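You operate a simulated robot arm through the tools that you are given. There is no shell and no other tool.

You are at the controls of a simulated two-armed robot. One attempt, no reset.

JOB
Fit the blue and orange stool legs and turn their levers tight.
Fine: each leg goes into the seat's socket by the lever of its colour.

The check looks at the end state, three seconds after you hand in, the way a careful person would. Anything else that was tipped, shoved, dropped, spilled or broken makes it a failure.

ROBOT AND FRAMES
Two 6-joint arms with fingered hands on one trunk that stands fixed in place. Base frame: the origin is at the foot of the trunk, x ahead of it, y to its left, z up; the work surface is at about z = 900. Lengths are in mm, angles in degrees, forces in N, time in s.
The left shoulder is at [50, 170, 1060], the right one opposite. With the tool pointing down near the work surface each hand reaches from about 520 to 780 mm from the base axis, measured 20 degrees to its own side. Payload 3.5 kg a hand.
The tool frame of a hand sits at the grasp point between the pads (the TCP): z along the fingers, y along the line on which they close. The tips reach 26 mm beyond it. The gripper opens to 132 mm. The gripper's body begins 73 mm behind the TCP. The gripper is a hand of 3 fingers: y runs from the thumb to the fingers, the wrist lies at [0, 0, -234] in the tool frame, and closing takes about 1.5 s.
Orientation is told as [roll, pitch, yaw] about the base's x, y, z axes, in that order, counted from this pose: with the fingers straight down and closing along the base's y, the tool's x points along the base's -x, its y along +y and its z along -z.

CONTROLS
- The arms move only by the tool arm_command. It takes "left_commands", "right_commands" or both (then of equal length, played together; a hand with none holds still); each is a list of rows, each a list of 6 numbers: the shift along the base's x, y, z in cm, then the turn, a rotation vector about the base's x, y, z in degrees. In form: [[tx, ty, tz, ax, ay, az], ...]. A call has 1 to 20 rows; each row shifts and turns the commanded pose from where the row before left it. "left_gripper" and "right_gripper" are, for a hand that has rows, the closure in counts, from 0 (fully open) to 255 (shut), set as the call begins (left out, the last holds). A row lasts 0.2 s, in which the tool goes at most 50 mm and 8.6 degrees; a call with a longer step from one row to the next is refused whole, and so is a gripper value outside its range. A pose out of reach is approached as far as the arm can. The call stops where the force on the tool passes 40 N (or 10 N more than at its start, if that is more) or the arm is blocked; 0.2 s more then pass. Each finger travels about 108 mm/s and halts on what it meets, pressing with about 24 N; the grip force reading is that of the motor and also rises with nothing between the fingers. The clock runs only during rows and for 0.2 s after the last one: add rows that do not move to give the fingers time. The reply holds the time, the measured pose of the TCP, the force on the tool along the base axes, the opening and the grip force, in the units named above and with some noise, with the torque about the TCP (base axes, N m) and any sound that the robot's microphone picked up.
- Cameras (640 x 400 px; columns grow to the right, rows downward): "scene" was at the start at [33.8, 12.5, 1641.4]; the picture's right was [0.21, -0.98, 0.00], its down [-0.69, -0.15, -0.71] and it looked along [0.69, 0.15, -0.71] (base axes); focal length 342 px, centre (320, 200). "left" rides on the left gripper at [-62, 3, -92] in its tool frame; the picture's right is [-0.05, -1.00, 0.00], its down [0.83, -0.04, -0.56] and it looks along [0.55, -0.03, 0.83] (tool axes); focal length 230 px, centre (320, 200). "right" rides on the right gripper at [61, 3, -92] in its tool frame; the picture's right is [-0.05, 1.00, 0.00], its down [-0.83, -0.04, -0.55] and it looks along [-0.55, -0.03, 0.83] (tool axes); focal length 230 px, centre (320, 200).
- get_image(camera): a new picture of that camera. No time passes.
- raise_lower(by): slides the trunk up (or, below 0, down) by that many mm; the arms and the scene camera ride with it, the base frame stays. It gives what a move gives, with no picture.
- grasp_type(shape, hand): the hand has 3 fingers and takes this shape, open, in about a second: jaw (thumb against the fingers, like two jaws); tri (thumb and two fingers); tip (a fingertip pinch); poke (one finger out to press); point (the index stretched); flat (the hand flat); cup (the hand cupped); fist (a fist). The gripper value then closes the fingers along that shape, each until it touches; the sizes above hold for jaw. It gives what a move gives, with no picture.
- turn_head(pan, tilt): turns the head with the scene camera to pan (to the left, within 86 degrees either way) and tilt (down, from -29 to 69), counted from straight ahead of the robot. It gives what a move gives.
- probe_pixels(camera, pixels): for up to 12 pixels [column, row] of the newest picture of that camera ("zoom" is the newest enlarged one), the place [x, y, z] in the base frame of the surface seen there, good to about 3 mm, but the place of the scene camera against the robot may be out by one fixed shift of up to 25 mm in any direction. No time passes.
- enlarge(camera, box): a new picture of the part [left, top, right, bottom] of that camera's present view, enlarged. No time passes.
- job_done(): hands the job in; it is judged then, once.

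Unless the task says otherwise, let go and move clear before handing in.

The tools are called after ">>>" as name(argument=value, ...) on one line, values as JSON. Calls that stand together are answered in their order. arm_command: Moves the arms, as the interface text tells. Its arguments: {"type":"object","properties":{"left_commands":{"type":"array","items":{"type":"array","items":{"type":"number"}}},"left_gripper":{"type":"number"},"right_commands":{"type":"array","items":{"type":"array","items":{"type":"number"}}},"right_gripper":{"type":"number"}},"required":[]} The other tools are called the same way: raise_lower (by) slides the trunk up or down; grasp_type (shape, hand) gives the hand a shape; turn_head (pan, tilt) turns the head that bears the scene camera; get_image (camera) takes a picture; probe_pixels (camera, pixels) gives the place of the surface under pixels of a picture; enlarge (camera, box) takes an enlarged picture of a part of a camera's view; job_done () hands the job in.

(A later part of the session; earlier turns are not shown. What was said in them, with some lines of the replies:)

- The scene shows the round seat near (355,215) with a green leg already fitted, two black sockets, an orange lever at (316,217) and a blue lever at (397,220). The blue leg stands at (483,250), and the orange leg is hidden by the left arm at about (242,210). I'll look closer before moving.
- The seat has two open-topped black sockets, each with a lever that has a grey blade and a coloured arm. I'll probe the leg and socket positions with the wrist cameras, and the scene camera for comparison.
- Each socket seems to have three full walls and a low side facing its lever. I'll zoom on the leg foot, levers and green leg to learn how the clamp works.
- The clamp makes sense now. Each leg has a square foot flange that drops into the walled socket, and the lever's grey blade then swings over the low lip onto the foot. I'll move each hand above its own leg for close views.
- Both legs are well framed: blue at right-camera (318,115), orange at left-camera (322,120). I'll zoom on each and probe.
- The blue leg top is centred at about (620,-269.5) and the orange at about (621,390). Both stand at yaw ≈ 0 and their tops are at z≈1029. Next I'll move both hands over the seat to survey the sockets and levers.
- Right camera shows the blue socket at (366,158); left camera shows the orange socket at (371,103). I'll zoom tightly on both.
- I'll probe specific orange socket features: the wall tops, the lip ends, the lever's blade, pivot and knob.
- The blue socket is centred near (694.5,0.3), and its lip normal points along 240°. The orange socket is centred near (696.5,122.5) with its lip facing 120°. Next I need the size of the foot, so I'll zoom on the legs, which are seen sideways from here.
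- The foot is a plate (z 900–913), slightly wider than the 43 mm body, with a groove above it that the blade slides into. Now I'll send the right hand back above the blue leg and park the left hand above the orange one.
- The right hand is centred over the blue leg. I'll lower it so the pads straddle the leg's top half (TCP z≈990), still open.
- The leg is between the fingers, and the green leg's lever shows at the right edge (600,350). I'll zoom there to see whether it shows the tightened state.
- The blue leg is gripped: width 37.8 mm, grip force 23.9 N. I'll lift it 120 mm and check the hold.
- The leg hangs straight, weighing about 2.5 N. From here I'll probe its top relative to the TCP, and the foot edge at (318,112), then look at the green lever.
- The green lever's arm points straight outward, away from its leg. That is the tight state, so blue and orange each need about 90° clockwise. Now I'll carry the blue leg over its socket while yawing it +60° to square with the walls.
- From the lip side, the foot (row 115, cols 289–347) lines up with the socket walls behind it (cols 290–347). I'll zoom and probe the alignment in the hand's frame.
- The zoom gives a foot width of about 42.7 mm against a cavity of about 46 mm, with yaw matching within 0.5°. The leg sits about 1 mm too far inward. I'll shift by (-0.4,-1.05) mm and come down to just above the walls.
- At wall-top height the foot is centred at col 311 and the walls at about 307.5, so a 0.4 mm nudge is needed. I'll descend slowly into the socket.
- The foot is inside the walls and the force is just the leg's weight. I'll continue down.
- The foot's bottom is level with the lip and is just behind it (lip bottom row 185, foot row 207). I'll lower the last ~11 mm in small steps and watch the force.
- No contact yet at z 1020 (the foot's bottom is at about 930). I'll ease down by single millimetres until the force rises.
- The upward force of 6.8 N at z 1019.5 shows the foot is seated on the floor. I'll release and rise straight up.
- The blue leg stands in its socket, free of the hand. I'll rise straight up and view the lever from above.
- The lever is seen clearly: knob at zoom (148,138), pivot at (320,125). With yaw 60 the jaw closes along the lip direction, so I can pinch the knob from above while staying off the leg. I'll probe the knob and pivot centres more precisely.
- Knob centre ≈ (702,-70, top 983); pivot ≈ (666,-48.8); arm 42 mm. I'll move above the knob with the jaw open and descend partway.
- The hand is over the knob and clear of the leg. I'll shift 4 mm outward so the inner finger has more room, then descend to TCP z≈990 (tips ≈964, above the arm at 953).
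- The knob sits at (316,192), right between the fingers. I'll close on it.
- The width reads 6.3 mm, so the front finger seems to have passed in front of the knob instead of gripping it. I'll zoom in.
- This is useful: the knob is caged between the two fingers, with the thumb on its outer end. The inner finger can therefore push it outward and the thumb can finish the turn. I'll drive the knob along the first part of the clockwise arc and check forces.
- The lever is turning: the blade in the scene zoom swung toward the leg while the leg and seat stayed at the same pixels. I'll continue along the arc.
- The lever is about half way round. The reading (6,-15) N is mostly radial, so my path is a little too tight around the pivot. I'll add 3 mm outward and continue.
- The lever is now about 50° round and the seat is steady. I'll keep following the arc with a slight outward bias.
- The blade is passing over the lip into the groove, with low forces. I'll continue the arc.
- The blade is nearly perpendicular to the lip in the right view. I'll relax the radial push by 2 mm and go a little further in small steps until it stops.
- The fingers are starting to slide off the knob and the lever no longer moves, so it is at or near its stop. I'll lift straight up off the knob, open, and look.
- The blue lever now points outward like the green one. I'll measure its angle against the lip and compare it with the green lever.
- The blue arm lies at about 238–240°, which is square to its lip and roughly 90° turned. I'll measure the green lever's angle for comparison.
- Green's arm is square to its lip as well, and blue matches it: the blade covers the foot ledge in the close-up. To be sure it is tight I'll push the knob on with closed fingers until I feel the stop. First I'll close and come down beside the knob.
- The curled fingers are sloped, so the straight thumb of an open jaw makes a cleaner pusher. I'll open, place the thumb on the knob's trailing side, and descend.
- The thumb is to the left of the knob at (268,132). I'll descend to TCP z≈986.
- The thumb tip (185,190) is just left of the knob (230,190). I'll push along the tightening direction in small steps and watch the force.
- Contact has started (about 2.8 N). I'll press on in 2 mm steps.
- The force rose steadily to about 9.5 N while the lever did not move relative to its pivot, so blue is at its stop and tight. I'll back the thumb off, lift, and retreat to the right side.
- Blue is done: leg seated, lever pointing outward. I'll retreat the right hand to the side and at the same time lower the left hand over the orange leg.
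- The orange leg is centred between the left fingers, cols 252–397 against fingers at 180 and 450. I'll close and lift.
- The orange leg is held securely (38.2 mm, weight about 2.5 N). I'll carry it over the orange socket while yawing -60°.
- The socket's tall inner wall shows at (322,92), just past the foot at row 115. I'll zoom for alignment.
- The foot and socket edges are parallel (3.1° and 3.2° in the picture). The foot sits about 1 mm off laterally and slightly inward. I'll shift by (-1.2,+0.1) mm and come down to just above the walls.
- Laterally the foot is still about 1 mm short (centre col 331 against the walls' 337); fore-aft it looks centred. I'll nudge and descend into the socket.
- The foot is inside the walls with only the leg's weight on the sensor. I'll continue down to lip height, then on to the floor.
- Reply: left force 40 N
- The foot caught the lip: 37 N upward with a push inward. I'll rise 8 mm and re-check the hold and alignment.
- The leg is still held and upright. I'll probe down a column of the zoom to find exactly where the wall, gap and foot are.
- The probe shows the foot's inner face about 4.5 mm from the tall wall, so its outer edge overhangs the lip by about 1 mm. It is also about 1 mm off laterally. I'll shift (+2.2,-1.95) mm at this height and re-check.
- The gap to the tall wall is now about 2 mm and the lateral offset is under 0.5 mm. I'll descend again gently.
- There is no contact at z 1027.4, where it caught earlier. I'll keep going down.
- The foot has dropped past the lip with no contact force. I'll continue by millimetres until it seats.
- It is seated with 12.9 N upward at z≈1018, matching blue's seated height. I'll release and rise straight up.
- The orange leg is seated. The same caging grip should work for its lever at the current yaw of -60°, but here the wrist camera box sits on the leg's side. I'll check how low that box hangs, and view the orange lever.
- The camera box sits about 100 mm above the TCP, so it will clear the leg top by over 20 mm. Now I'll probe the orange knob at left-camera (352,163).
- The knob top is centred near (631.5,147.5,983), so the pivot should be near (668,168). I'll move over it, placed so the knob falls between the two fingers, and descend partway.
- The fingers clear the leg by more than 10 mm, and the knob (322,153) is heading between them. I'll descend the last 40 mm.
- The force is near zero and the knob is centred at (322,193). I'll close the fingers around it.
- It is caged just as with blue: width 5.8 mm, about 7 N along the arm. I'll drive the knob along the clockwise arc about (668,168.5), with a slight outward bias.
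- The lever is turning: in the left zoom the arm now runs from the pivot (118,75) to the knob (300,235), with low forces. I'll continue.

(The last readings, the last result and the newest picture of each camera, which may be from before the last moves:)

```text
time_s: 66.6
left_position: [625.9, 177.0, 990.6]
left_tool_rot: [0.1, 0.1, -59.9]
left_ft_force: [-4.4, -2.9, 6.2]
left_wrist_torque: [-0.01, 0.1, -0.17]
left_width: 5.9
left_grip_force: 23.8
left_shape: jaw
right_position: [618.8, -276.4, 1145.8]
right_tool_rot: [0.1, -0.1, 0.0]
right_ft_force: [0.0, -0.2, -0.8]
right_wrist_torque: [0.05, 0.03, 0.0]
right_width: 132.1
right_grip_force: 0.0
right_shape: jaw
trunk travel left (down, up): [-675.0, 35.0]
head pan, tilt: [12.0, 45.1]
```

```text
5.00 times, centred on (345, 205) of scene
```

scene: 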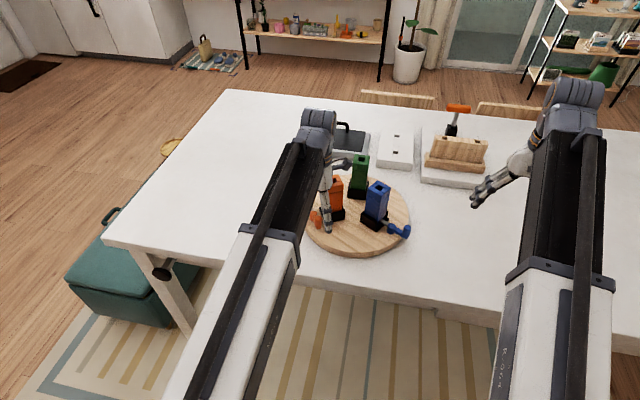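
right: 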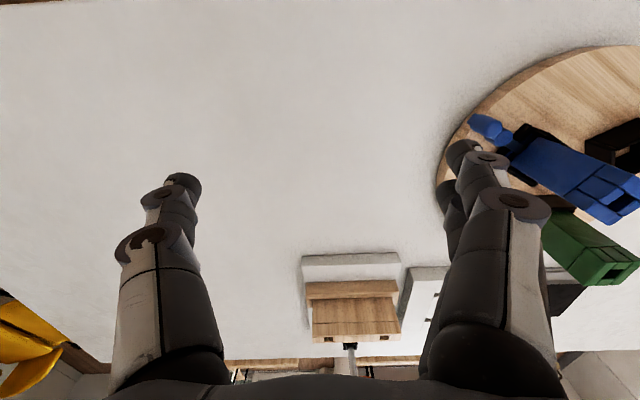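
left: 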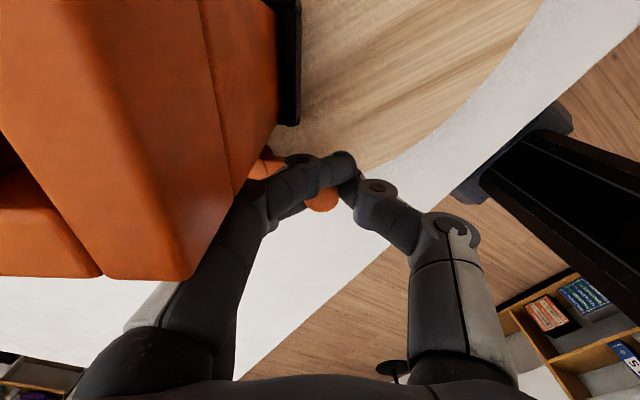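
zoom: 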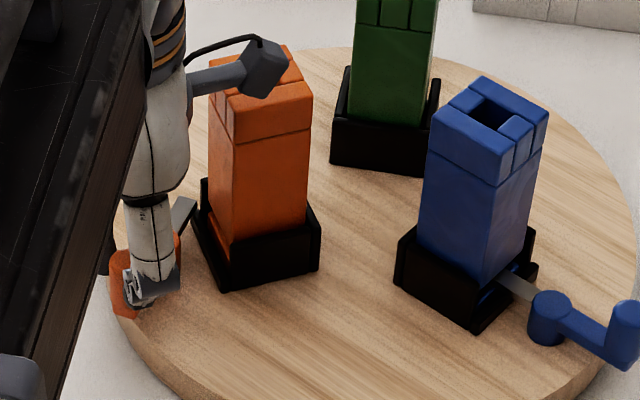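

About 45° is done, with low forces and the seat steady. I'll continue.

>>> arm_command(left_commands=[[0.177, 0.521, 0, 0, 0, 0], [0.16, 0.53, 0, 0, 0, 0], [0.306, 0.457, 0, 0, 0, 0], [0, 0, 0, 0, 0, 0]])

>>> enlarge(camera="left", box=[220, 60, 440, 260])

>>> enlarge(camera="scene", box=[290, 165, 400, 245])

```text
time_s: 67.6
left_position: [631.7, 192.4, 990.7]
left_tool_rot: [0.1, 0.0, -60.0]
left_ft_force: [-6.5, -2.6, 5.0]
left_wrist_torque: [0.02, 0.04, -0.21]
left_width: 6.1
left_grip_force: 23.4
left_shape: jaw
right_position: [619.0, -276.6, 1144.6]
right_tool_rot: [0.1, -0.1, -0.1]
right_ft_force: [-0.1, 0.3, -0.4]
right_wrist_torque: [0.02, -0.01, 0.0]
right_width: 132.1
right_grip_force: 0.1
right_shape: jaw
trunk travel left (down, up): [-675.0, 35.0]
head pan, tilt: [12.0, 45.1]
```

```text
2.00 times, centred on (330, 160) of left
```

zoom: 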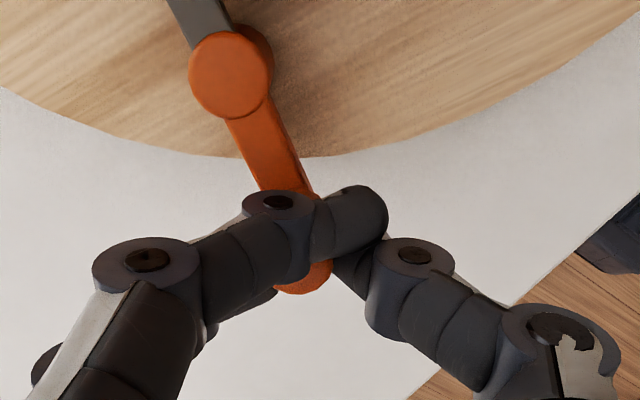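

```text
5.00 times, centred on (345, 205) of scene
```

zoom: 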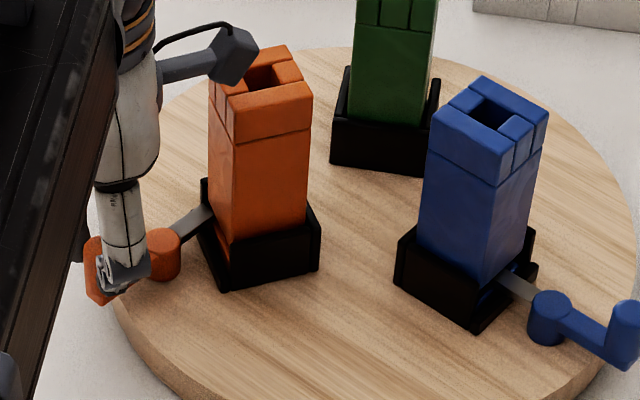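

About 65° is done, and the blade is nearing the lip. I'll continue.

>>> arm_command(left_commands=[[0.363, 0.414, 0, 0, 0, 0], [0.36, 0.43, 0, 0, 0, 0], [0.457, 0.306, 0, 0, 0, 0], [0, 0, 0, 0, 0, 0]])

>>> enlarge(camera="left", box=[220, 40, 440, 260])

>>> enlarge(camera="scene", box=[290, 165, 400, 245])

```text
time_s: 68.6
left_position: [642.6, 203.3, 990.8]
left_tool_rot: [0.2, -0.1, -60.0]
left_ft_force: [-2.0, -1.7, 3.0]
left_wrist_torque: [-0.02, -0.06, -0.19]
left_width: 5.5
left_grip_force: 23.9
left_shape: jaw
right_position: [618.2, -275.7, 1143.9]
right_tool_rot: [0.2, -0.1, -0.1]
right_ft_force: [0.2, 0.7, 0.1]
right_wrist_torque: [0.01, 0.02, 0.01]
right_width: 132.0
right_grip_force: 0.1
right_shape: jaw
trunk travel left (down, up): [-675.0, 35.0]
head pan, tilt: [12.0, 45.1]
```

```text
1.82 times, centred on (330, 150) of left
```

zoom: 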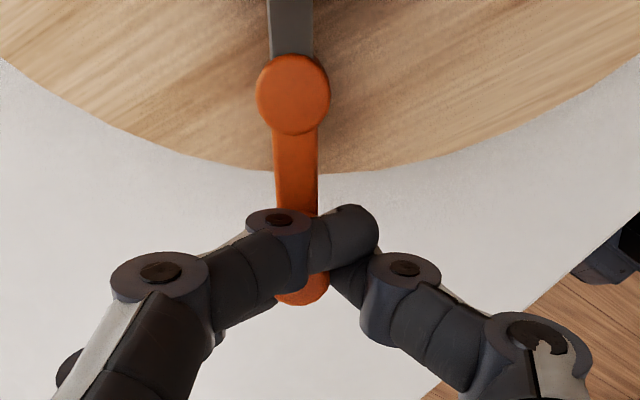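

```text
5.00 times, centred on (345, 205) of scene
```

zoom: 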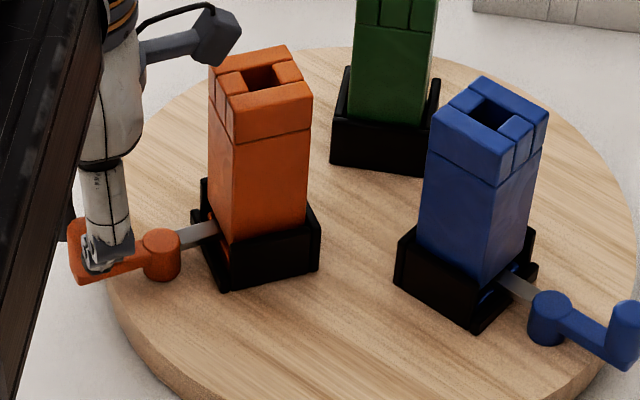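

The arm is nearly straight out. I'll push a few more millimetres along the tangent to reach the stop, watching force.

>>> arm_command(left_commands=[[0.27, 0.15, 0, 0, 0, 0], [0.27, 0.14, 0, 0, 0, 0], [0, 0, 0, 0, 0, 0]])

>>> enlarge(camera="left", box=[220, 40, 440, 260])

>>> arm_command(left_commands=[[0.26, 0.15, 0, 0, 0, 0], [0.26, 0.15, 0, 0, 0, 0], [0, 0, 0, 0, 0, 0]])

>>> enlarge(camera="left", box=[220, 40, 440, 260])

>>> enlarge(camera="scene", box=[290, 165, 400, 245])

```text
time_s: 69.4
left_position: [646.5, 205.3, 991.2]
left_tool_rot: [0.0, -0.1, -60.0]
left_ft_force: [-8.0, -3.9, 9.0]
left_wrist_torque: [-0.04, 0.11, -0.22]
left_width: 5.6
left_grip_force: 23.9
left_shape: jaw
right_position: [619.1, -277.2, 1145.5]
right_tool_rot: [0.1, -0.1, 0.0]
right_ft_force: [0.9, 0.0, 0.3]
right_wrist_torque: [-0.01, -0.02, -0.02]
right_width: 131.9
right_grip_force: 0.1
right_shape: jaw
trunk travel left (down, up): [-675.0, 35.0]
head pan, tilt: [12.0, 45.1]
```

```text
1.82 times, centred on (330, 150) of left
```

zoom: 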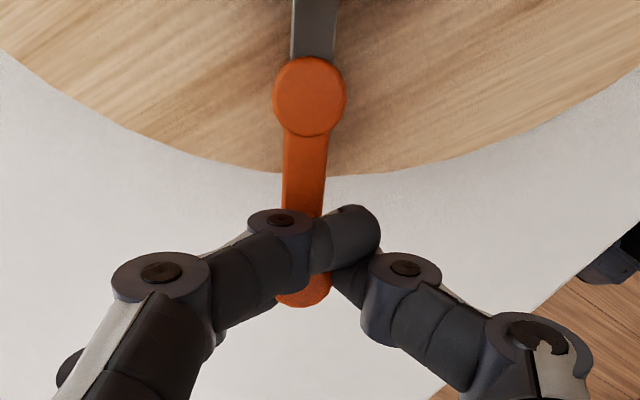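

```text
time_s: 70.2
left_position: [655.4, 207.1, 989.6]
left_tool_rot: [0.1, 0.0, -60.0]
left_ft_force: [-13.2, -6.1, 8.5]
left_wrist_torque: [-0.13, 0.23, -0.13]
left_width: 6.2
left_grip_force: 24.2
left_shape: jaw
right_position: [618.4, -276.6, 1144.4]
right_tool_rot: [0.1, -0.1, 0.0]
right_ft_force: [-0.3, -0.3, 0.3]
right_wrist_torque: [0.0, -0.01, -0.01]
right_width: 132.1
right_grip_force: 0.1
right_shape: jaw
trunk travel left (down, up): [-675.0, 35.0]
head pan, tilt: [12.0, 45.1]
```

```text
1.82 times, centred on (330, 150) of left
```

zoom: 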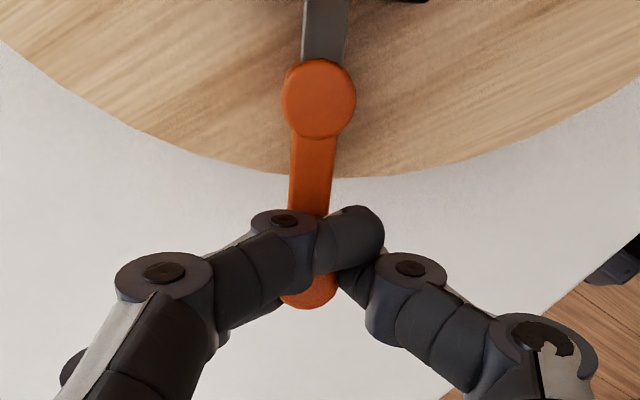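

```text
5.00 times, centred on (345, 205) of scene
```

zoom: 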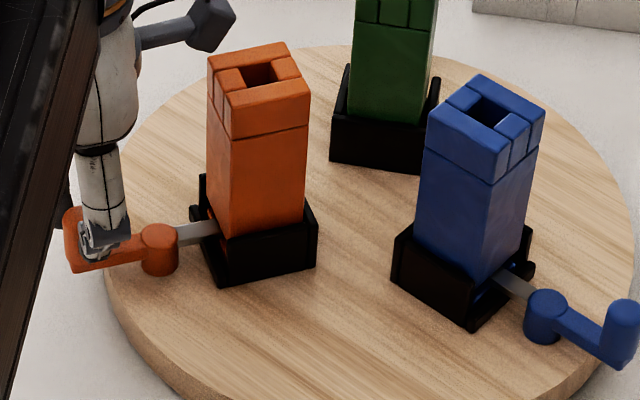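

The lever is at its stop: force rose to about 15 N and the whole seat just began to creep (about 1 mm), so I'll stop pushing. I'll ease back 2.5 mm to unload, then lift straight off and open.

>>> arm_command(left_commands=[[-0.22, -0.12, 0, 0, 0, 0], [0, 0, 0, 0, 0, 0]])

>>> arm_command(left_commands=[[0, 0, 2, 0, 0, 0], [0, 0, 3, 0, 0, 0], [0, 0, 4, 0, 0, 0], [0, 0, 4, 0, 0, 0], [0, 0, 0, 0, 0, 0]])

>>> enlarge(camera="scene", box=[290, 165, 400, 245])

>>> get_image(camera="left")

```text
time_s: 70.8
left_position: [653.6, 207.6, 990.1]
left_tool_rot: [0.2, 0.0, -60.0]
left_ft_force: [-3.2, -4.0, 12.1]
left_wrist_torque: [-0.02, 0.07, -0.11]
left_width: 6.5
left_grip_force: 24.0
left_shape: jaw
right_position: [618.5, -277.1, 1144.3]
right_tool_rot: [0.1, -0.1, -0.1]
right_ft_force: [-0.2, 0.2, 1.7]
right_wrist_torque: [0.0, -0.01, 0.01]
right_width: 132.1
right_grip_force: 0.1
right_shape: jaw
trunk travel left (down, up): [-675.0, 35.0]
head pan, tilt: [12.0, 45.1]
```

```text
time_s: 72.0
left_position: [650.4, 210.0, 1120.5]
left_tool_rot: [0.0, 0.0, -60.0]
left_ft_force: [0.8, 0.2, 0.5]
left_wrist_torque: [0.02, 0.0, -0.03]
left_width: 1.3
left_grip_force: 23.8
left_shape: jaw
right_position: [620.4, -277.1, 1143.3]
right_tool_rot: [0.0, -0.1, 0.0]
right_ft_force: [0.6, 0.1, 0.1]
right_wrist_torque: [0.06, 0.02, 0.0]
right_width: 131.9
right_grip_force: 0.1
right_shape: jaw
trunk travel left (down, up): [-675.0, 35.0]
head pan, tilt: [12.0, 45.1]
```

```text
5.00 times, centred on (345, 205) of scene
```

zoom: 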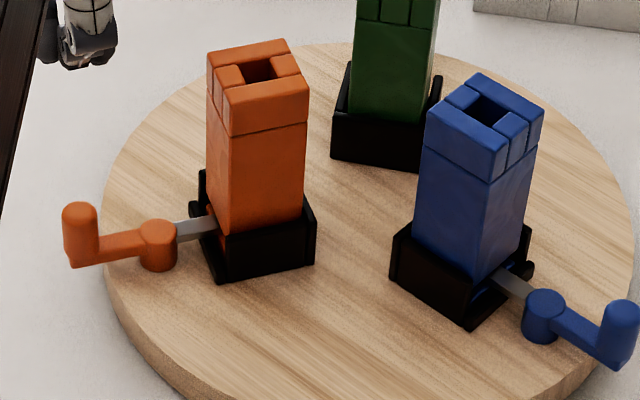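

```text
taken
```

left: 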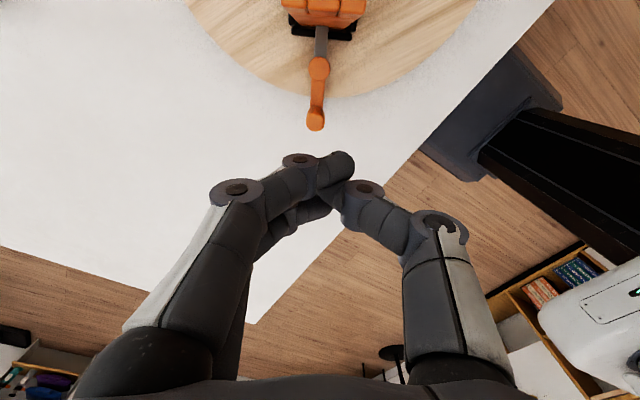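

Both levers now point outward. I'll open the left hand clear and measure the orange lever's final angle.

>>> arm_command(left_commands=[[-1, 3, 1, 0, 0, 0], [-1, 3, 1, 0, 0, 0], [0, 0, 0, 0, 0, 0], [0, 0, 0, 0, 0, 0], [0, 0, 0, 0, 0, 0], [0, 0, 0, 0, 0, 0]], left_gripper=0)

>>> get_image(camera="left")

>>> enlarge(camera="left", box=[240, 0, 400, 100])

>>> enlarge(camera="scene", box=[295, 195, 365, 235])

>>> probe_pixels(camera="zoom", pixels=[[100, 150], [80, 170], [140, 190], [190, 165], [240, 155], [270, 150]])

```text
time_s: 73.4
left_position: [631.4, 269.4, 1140.6]
left_tool_rot: [-0.1, 0.0, -60.0]
left_ft_force: [0.4, -0.3, -0.8]
left_wrist_torque: [0.0, 0.01, 0.02]
left_width: 131.8
left_grip_force: 0.1
left_shape: jaw
right_position: [619.8, -276.4, 1144.3]
right_tool_rot: [0.0, 0.0, -0.1]
right_ft_force: [-0.3, 0.4, 0.1]
right_wrist_torque: [0.01, 0.02, 0.0]
right_width: 131.8
right_grip_force: 0.0
right_shape: jaw
trunk travel left (down, up): [-675.0, 35.0]
head pan, tilt: [12.0, 45.1]
```

```text
taken
```

left: 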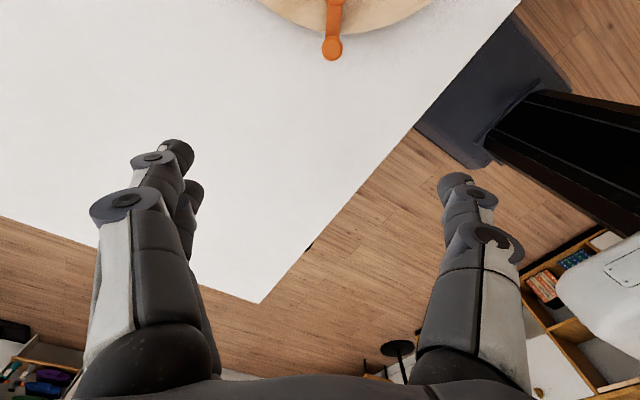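

```text
4.00 times, centred on (320, 50) of left
```

zoom: 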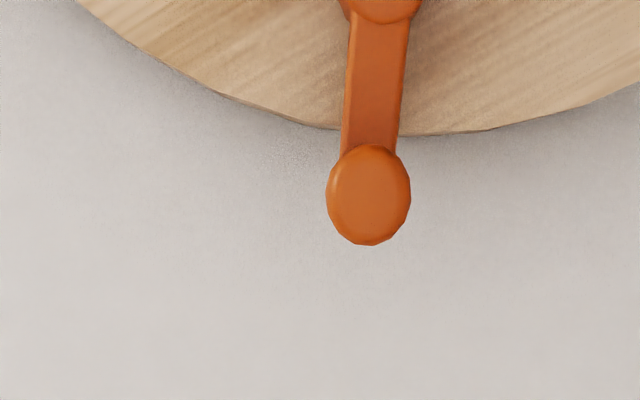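

```text
9.14 times, centred on (330, 215) of scene
```

zoom: 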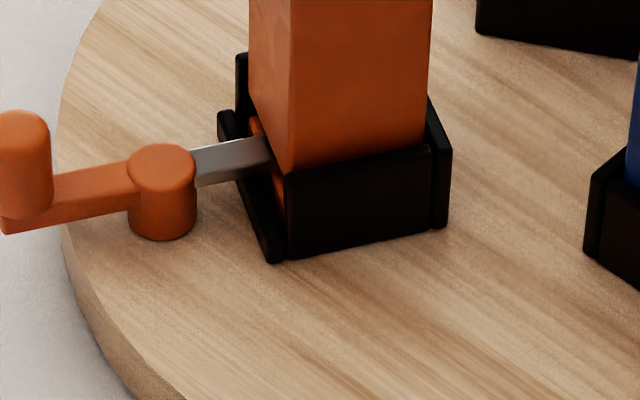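

```text
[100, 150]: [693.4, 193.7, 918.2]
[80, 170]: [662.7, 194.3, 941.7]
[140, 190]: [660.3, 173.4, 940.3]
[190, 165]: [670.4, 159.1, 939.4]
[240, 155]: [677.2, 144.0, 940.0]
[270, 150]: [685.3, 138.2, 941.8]
```

The blade covers the foot behind the lip. I'll do final checks: the leg-top heights and a fuller view of all three.

>>> enlarge(camera="scene", box=[300, 140, 420, 245])

>>> probe_pixels(camera="zoom", pixels=[[155, 168], [172, 190], [205, 180], [190, 160], [395, 228], [425, 245], [380, 215], [410, 205], [330, 105], [295, 110], [328, 125]])

>>> arm_command(left_commands=[[1, -3.5, 0, 0, 0, 0], [0, 0, 0, 0, 0, 0]])

>>> enlarge(camera="left", box=[240, 0, 400, 120])

>>> probe_pixels(camera="zoom", pixels=[[320, 60], [320, 120], [320, 160], [320, 220], [320, 280], [320, 320]])

```text
3.81 times, centred on (360, 192) of scene
```

zoom: 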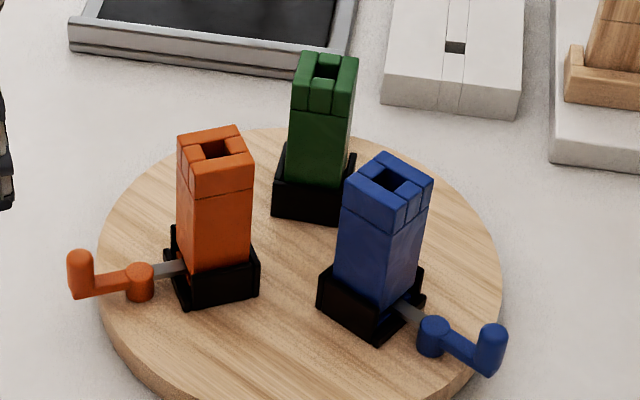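

```text
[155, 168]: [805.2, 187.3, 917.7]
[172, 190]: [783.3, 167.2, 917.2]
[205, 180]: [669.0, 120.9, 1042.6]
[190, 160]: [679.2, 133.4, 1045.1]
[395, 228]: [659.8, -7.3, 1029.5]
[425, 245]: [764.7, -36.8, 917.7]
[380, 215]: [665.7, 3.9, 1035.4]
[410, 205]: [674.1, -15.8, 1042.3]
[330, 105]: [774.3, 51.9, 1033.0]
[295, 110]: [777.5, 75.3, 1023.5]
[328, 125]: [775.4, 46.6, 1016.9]
```

```text
time_s: 74.0
left_position: [641.6, 232.3, 1140.7]
left_tool_rot: [0.0, 0.0, -60.0]
left_ft_force: [0.4, -0.6, 0.0]
left_wrist_torque: [0.01, 0.01, 0.0]
left_width: 132.1
left_grip_force: 0.0
left_shape: jaw
right_position: [619.7, -276.6, 1144.1]
right_tool_rot: [0.1, -0.1, 0.1]
right_ft_force: [0.3, 0.6, 0.3]
right_wrist_torque: [0.01, 0.0, -0.01]
right_width: 132.0
right_grip_force: 0.1
right_shape: jaw
trunk travel left (down, up): [-675.0, 35.0]
head pan, tilt: [12.0, 45.1]
```

```text
3.33 times, centred on (320, 60) of left
```

zoom: 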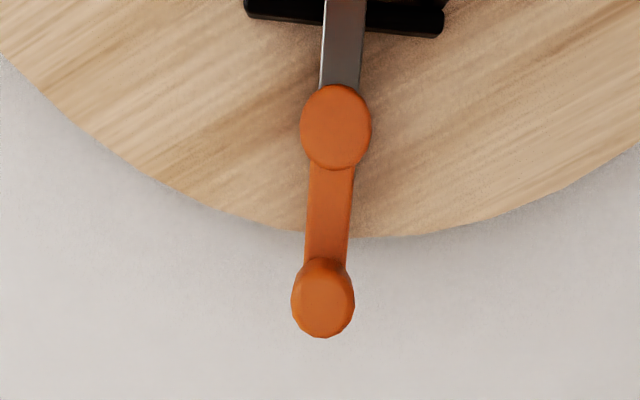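

```text
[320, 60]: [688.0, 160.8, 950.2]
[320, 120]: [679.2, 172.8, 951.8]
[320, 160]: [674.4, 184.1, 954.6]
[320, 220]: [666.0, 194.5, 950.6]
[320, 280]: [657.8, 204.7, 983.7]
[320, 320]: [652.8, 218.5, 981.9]
```

The probe puts the orange pivot near (675,172), so the seat crept a few mm and perhaps rotated slightly in that last push. I want to confirm the orange lever's angle relative to its own lip, so I'll move for a better top view.

>>> arm_command(left_commands=[[1.8, -3.1, 1, 0, 0, 0], [0.9, -1.5, 0.5, 0, 0, 0], [0, 0, 0, 0, 0, 0], [0, 0, 0, 0, 0, 0]])

>>> get_image(camera="left")

>>> enlarge(camera="left", box=[260, 30, 390, 150])

```text
time_s: 75.0
left_position: [667.9, 186.5, 1153.2]
left_tool_rot: [0.0, 0.0, -60.0]
left_ft_force: [0.0, 0.0, 0.2]
left_wrist_torque: [0.02, 0.03, 0.0]
left_width: 131.8
left_grip_force: 0.3
left_shape: jaw
right_position: [618.9, -276.5, 1144.2]
right_tool_rot: [0.1, -0.2, 0.0]
right_ft_force: [0.0, 0.2, 0.1]
right_wrist_torque: [0.0, -0.01, -0.02]
right_width: 131.8
right_grip_force: 0.0
right_shape: jaw
trunk travel left (down, up): [-675.0, 35.0]
head pan, tilt: [12.0, 45.1]
```

```text
taken
```

left: 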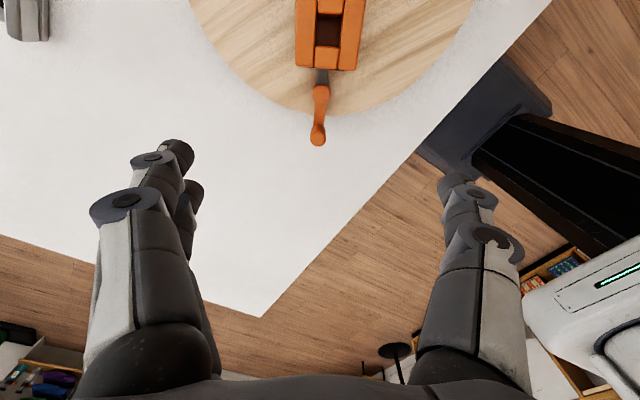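

```text
3.33 times, centred on (325, 90) of left
```

zoom: 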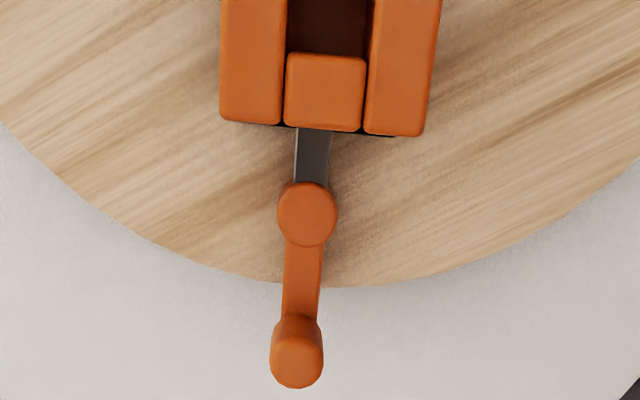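

The orange lever is square to its leg within about 2°, and it took 0.6 N·m at the stop, more than blue did. Last, I'll check that the leg tops are level at the seated height.

>>> probe_pixels(camera="zoom", pixels=[[235, 100], [265, 30], [400, 110], [415, 30], [325, 95], [307, 215], [300, 350], [313, 150]])

>>> enlarge(camera="right", box=[440, 90, 640, 300])

>>> probe_pixels(camera="zoom", pixels=[[560, 240], [520, 200], [600, 200], [520, 340], [450, 350]])

```text
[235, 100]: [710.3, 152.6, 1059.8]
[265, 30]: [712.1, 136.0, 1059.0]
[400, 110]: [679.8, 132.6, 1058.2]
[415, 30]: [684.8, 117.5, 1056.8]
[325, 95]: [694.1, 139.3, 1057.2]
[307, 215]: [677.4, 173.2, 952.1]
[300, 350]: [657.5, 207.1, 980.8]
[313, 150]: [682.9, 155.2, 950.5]
```

```text
1.90 times, centred on (540, 195) of right
```

zoom: 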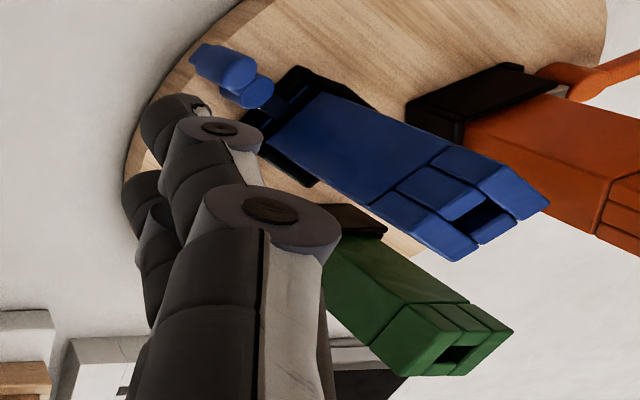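

```text
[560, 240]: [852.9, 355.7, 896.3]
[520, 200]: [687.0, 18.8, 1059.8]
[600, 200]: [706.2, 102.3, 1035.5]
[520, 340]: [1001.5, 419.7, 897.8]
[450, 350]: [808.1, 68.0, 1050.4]
```

The leg tops read 1057–1060 mm for both orange and blue, so both are fully seated, upright and clamped. I'll retreat the left hand clear and take a last look.

>>> arm_command(left_commands=[[-0.6, 2.5, 0.5, 0, 0, 7.5], [-0.6, 2.5, 0.5, 0, 0, 7.5], [-0.6, 2.5, 0.5, 0, 0, 7.5], [-0.6, 2.5, 0.5, 0, 0, 7.5], [-0.6, 2.5, 0.5, 0, 0, 7.5], [-0.6, 2.5, 0.5, 0, 0, 7.5], [-0.6, 2.5, 0.5, 0, 0, 7.5], [-0.6, 2.5, 0.5, 0, 0, 7.5], [0, 0, 0, 0, 0, 0]])

>>> get_image(camera="scene")

>>> enlarge(camera="scene", box=[295, 140, 420, 260])

```text
time_s: 77.0
left_position: [621.0, 385.8, 1195.8]
left_tool_rot: [-0.1, 0.0, 0.0]
left_ft_force: [-0.6, -0.1, -0.2]
left_wrist_torque: [0.0, -0.02, -0.03]
left_width: 132.1
left_grip_force: 0.1
left_shape: jaw
right_position: [619.7, -277.1, 1144.2]
right_tool_rot: [0.2, -0.1, 0.1]
right_ft_force: [-0.4, -0.5, 0.3]
right_wrist_torque: [-0.02, 0.01, 0.03]
right_width: 132.0
right_grip_force: 0.1
right_shape: jaw
trunk travel left (down, up): [-675.0, 35.0]
head pan, tilt: [12.0, 45.1]
```

```text
taken
```

scene: 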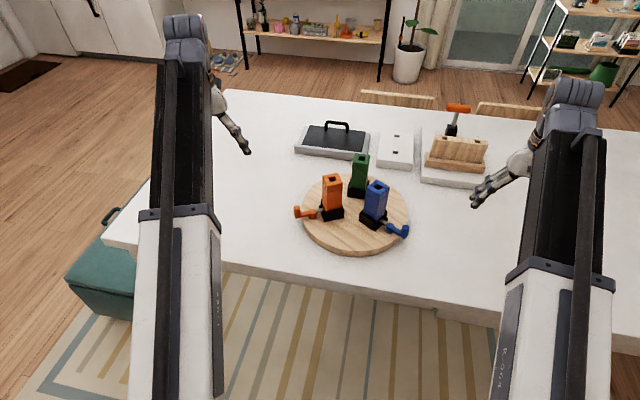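

```text
3.33 times, centred on (358, 200) of scene
```

zoom: 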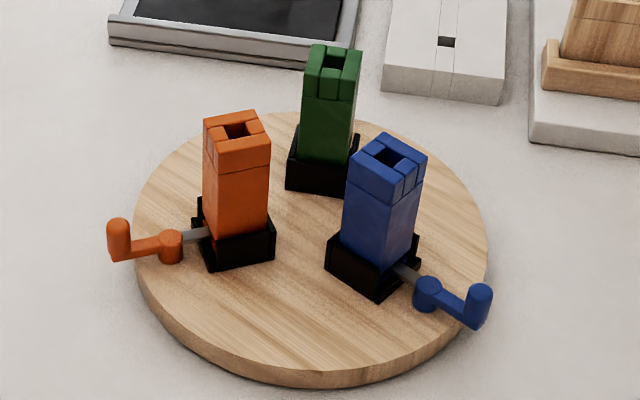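

In the final view, the orange leg (235,175) and blue leg (383,205) stand upright in the sockets by their own levers. Both levers are swung fully outward with the blades over the feet. Green and the other objects on the table look untouched, and both hands are clear, so I'll hand in.

>>> job_done()

```text
The job is handed in.
```

Both legs are in the sockets by their own levers and both levers are turned to their stops. The job is handed in. I haven't seen the check's verdict.

- **Legs:** both are seated and upright. Their tops read 1057–1060 mm. On the first try the orange leg caught on the socket lip; I lifted it, shifted it about 3 mm and it went in cleanly.
- **Blue lever:** turned about 90° clockwise. At the end it held still under about 9.5 N (0.4 N·m).
- **Orange lever:** also turned about 90°; it measures within about 2° of square to its leg. It took about 15 N (0.6 N·m) at the stop.
- **Seat movement:** that last push on the orange lever slid the whole seat by several millimetres (roughly 5–9 mm by my probes) and may have turned it 2–3°. I did not move it back.

In the last view the green leg and the other objects on the table looked undisturbed. Both hands were open and clear before I handed in.
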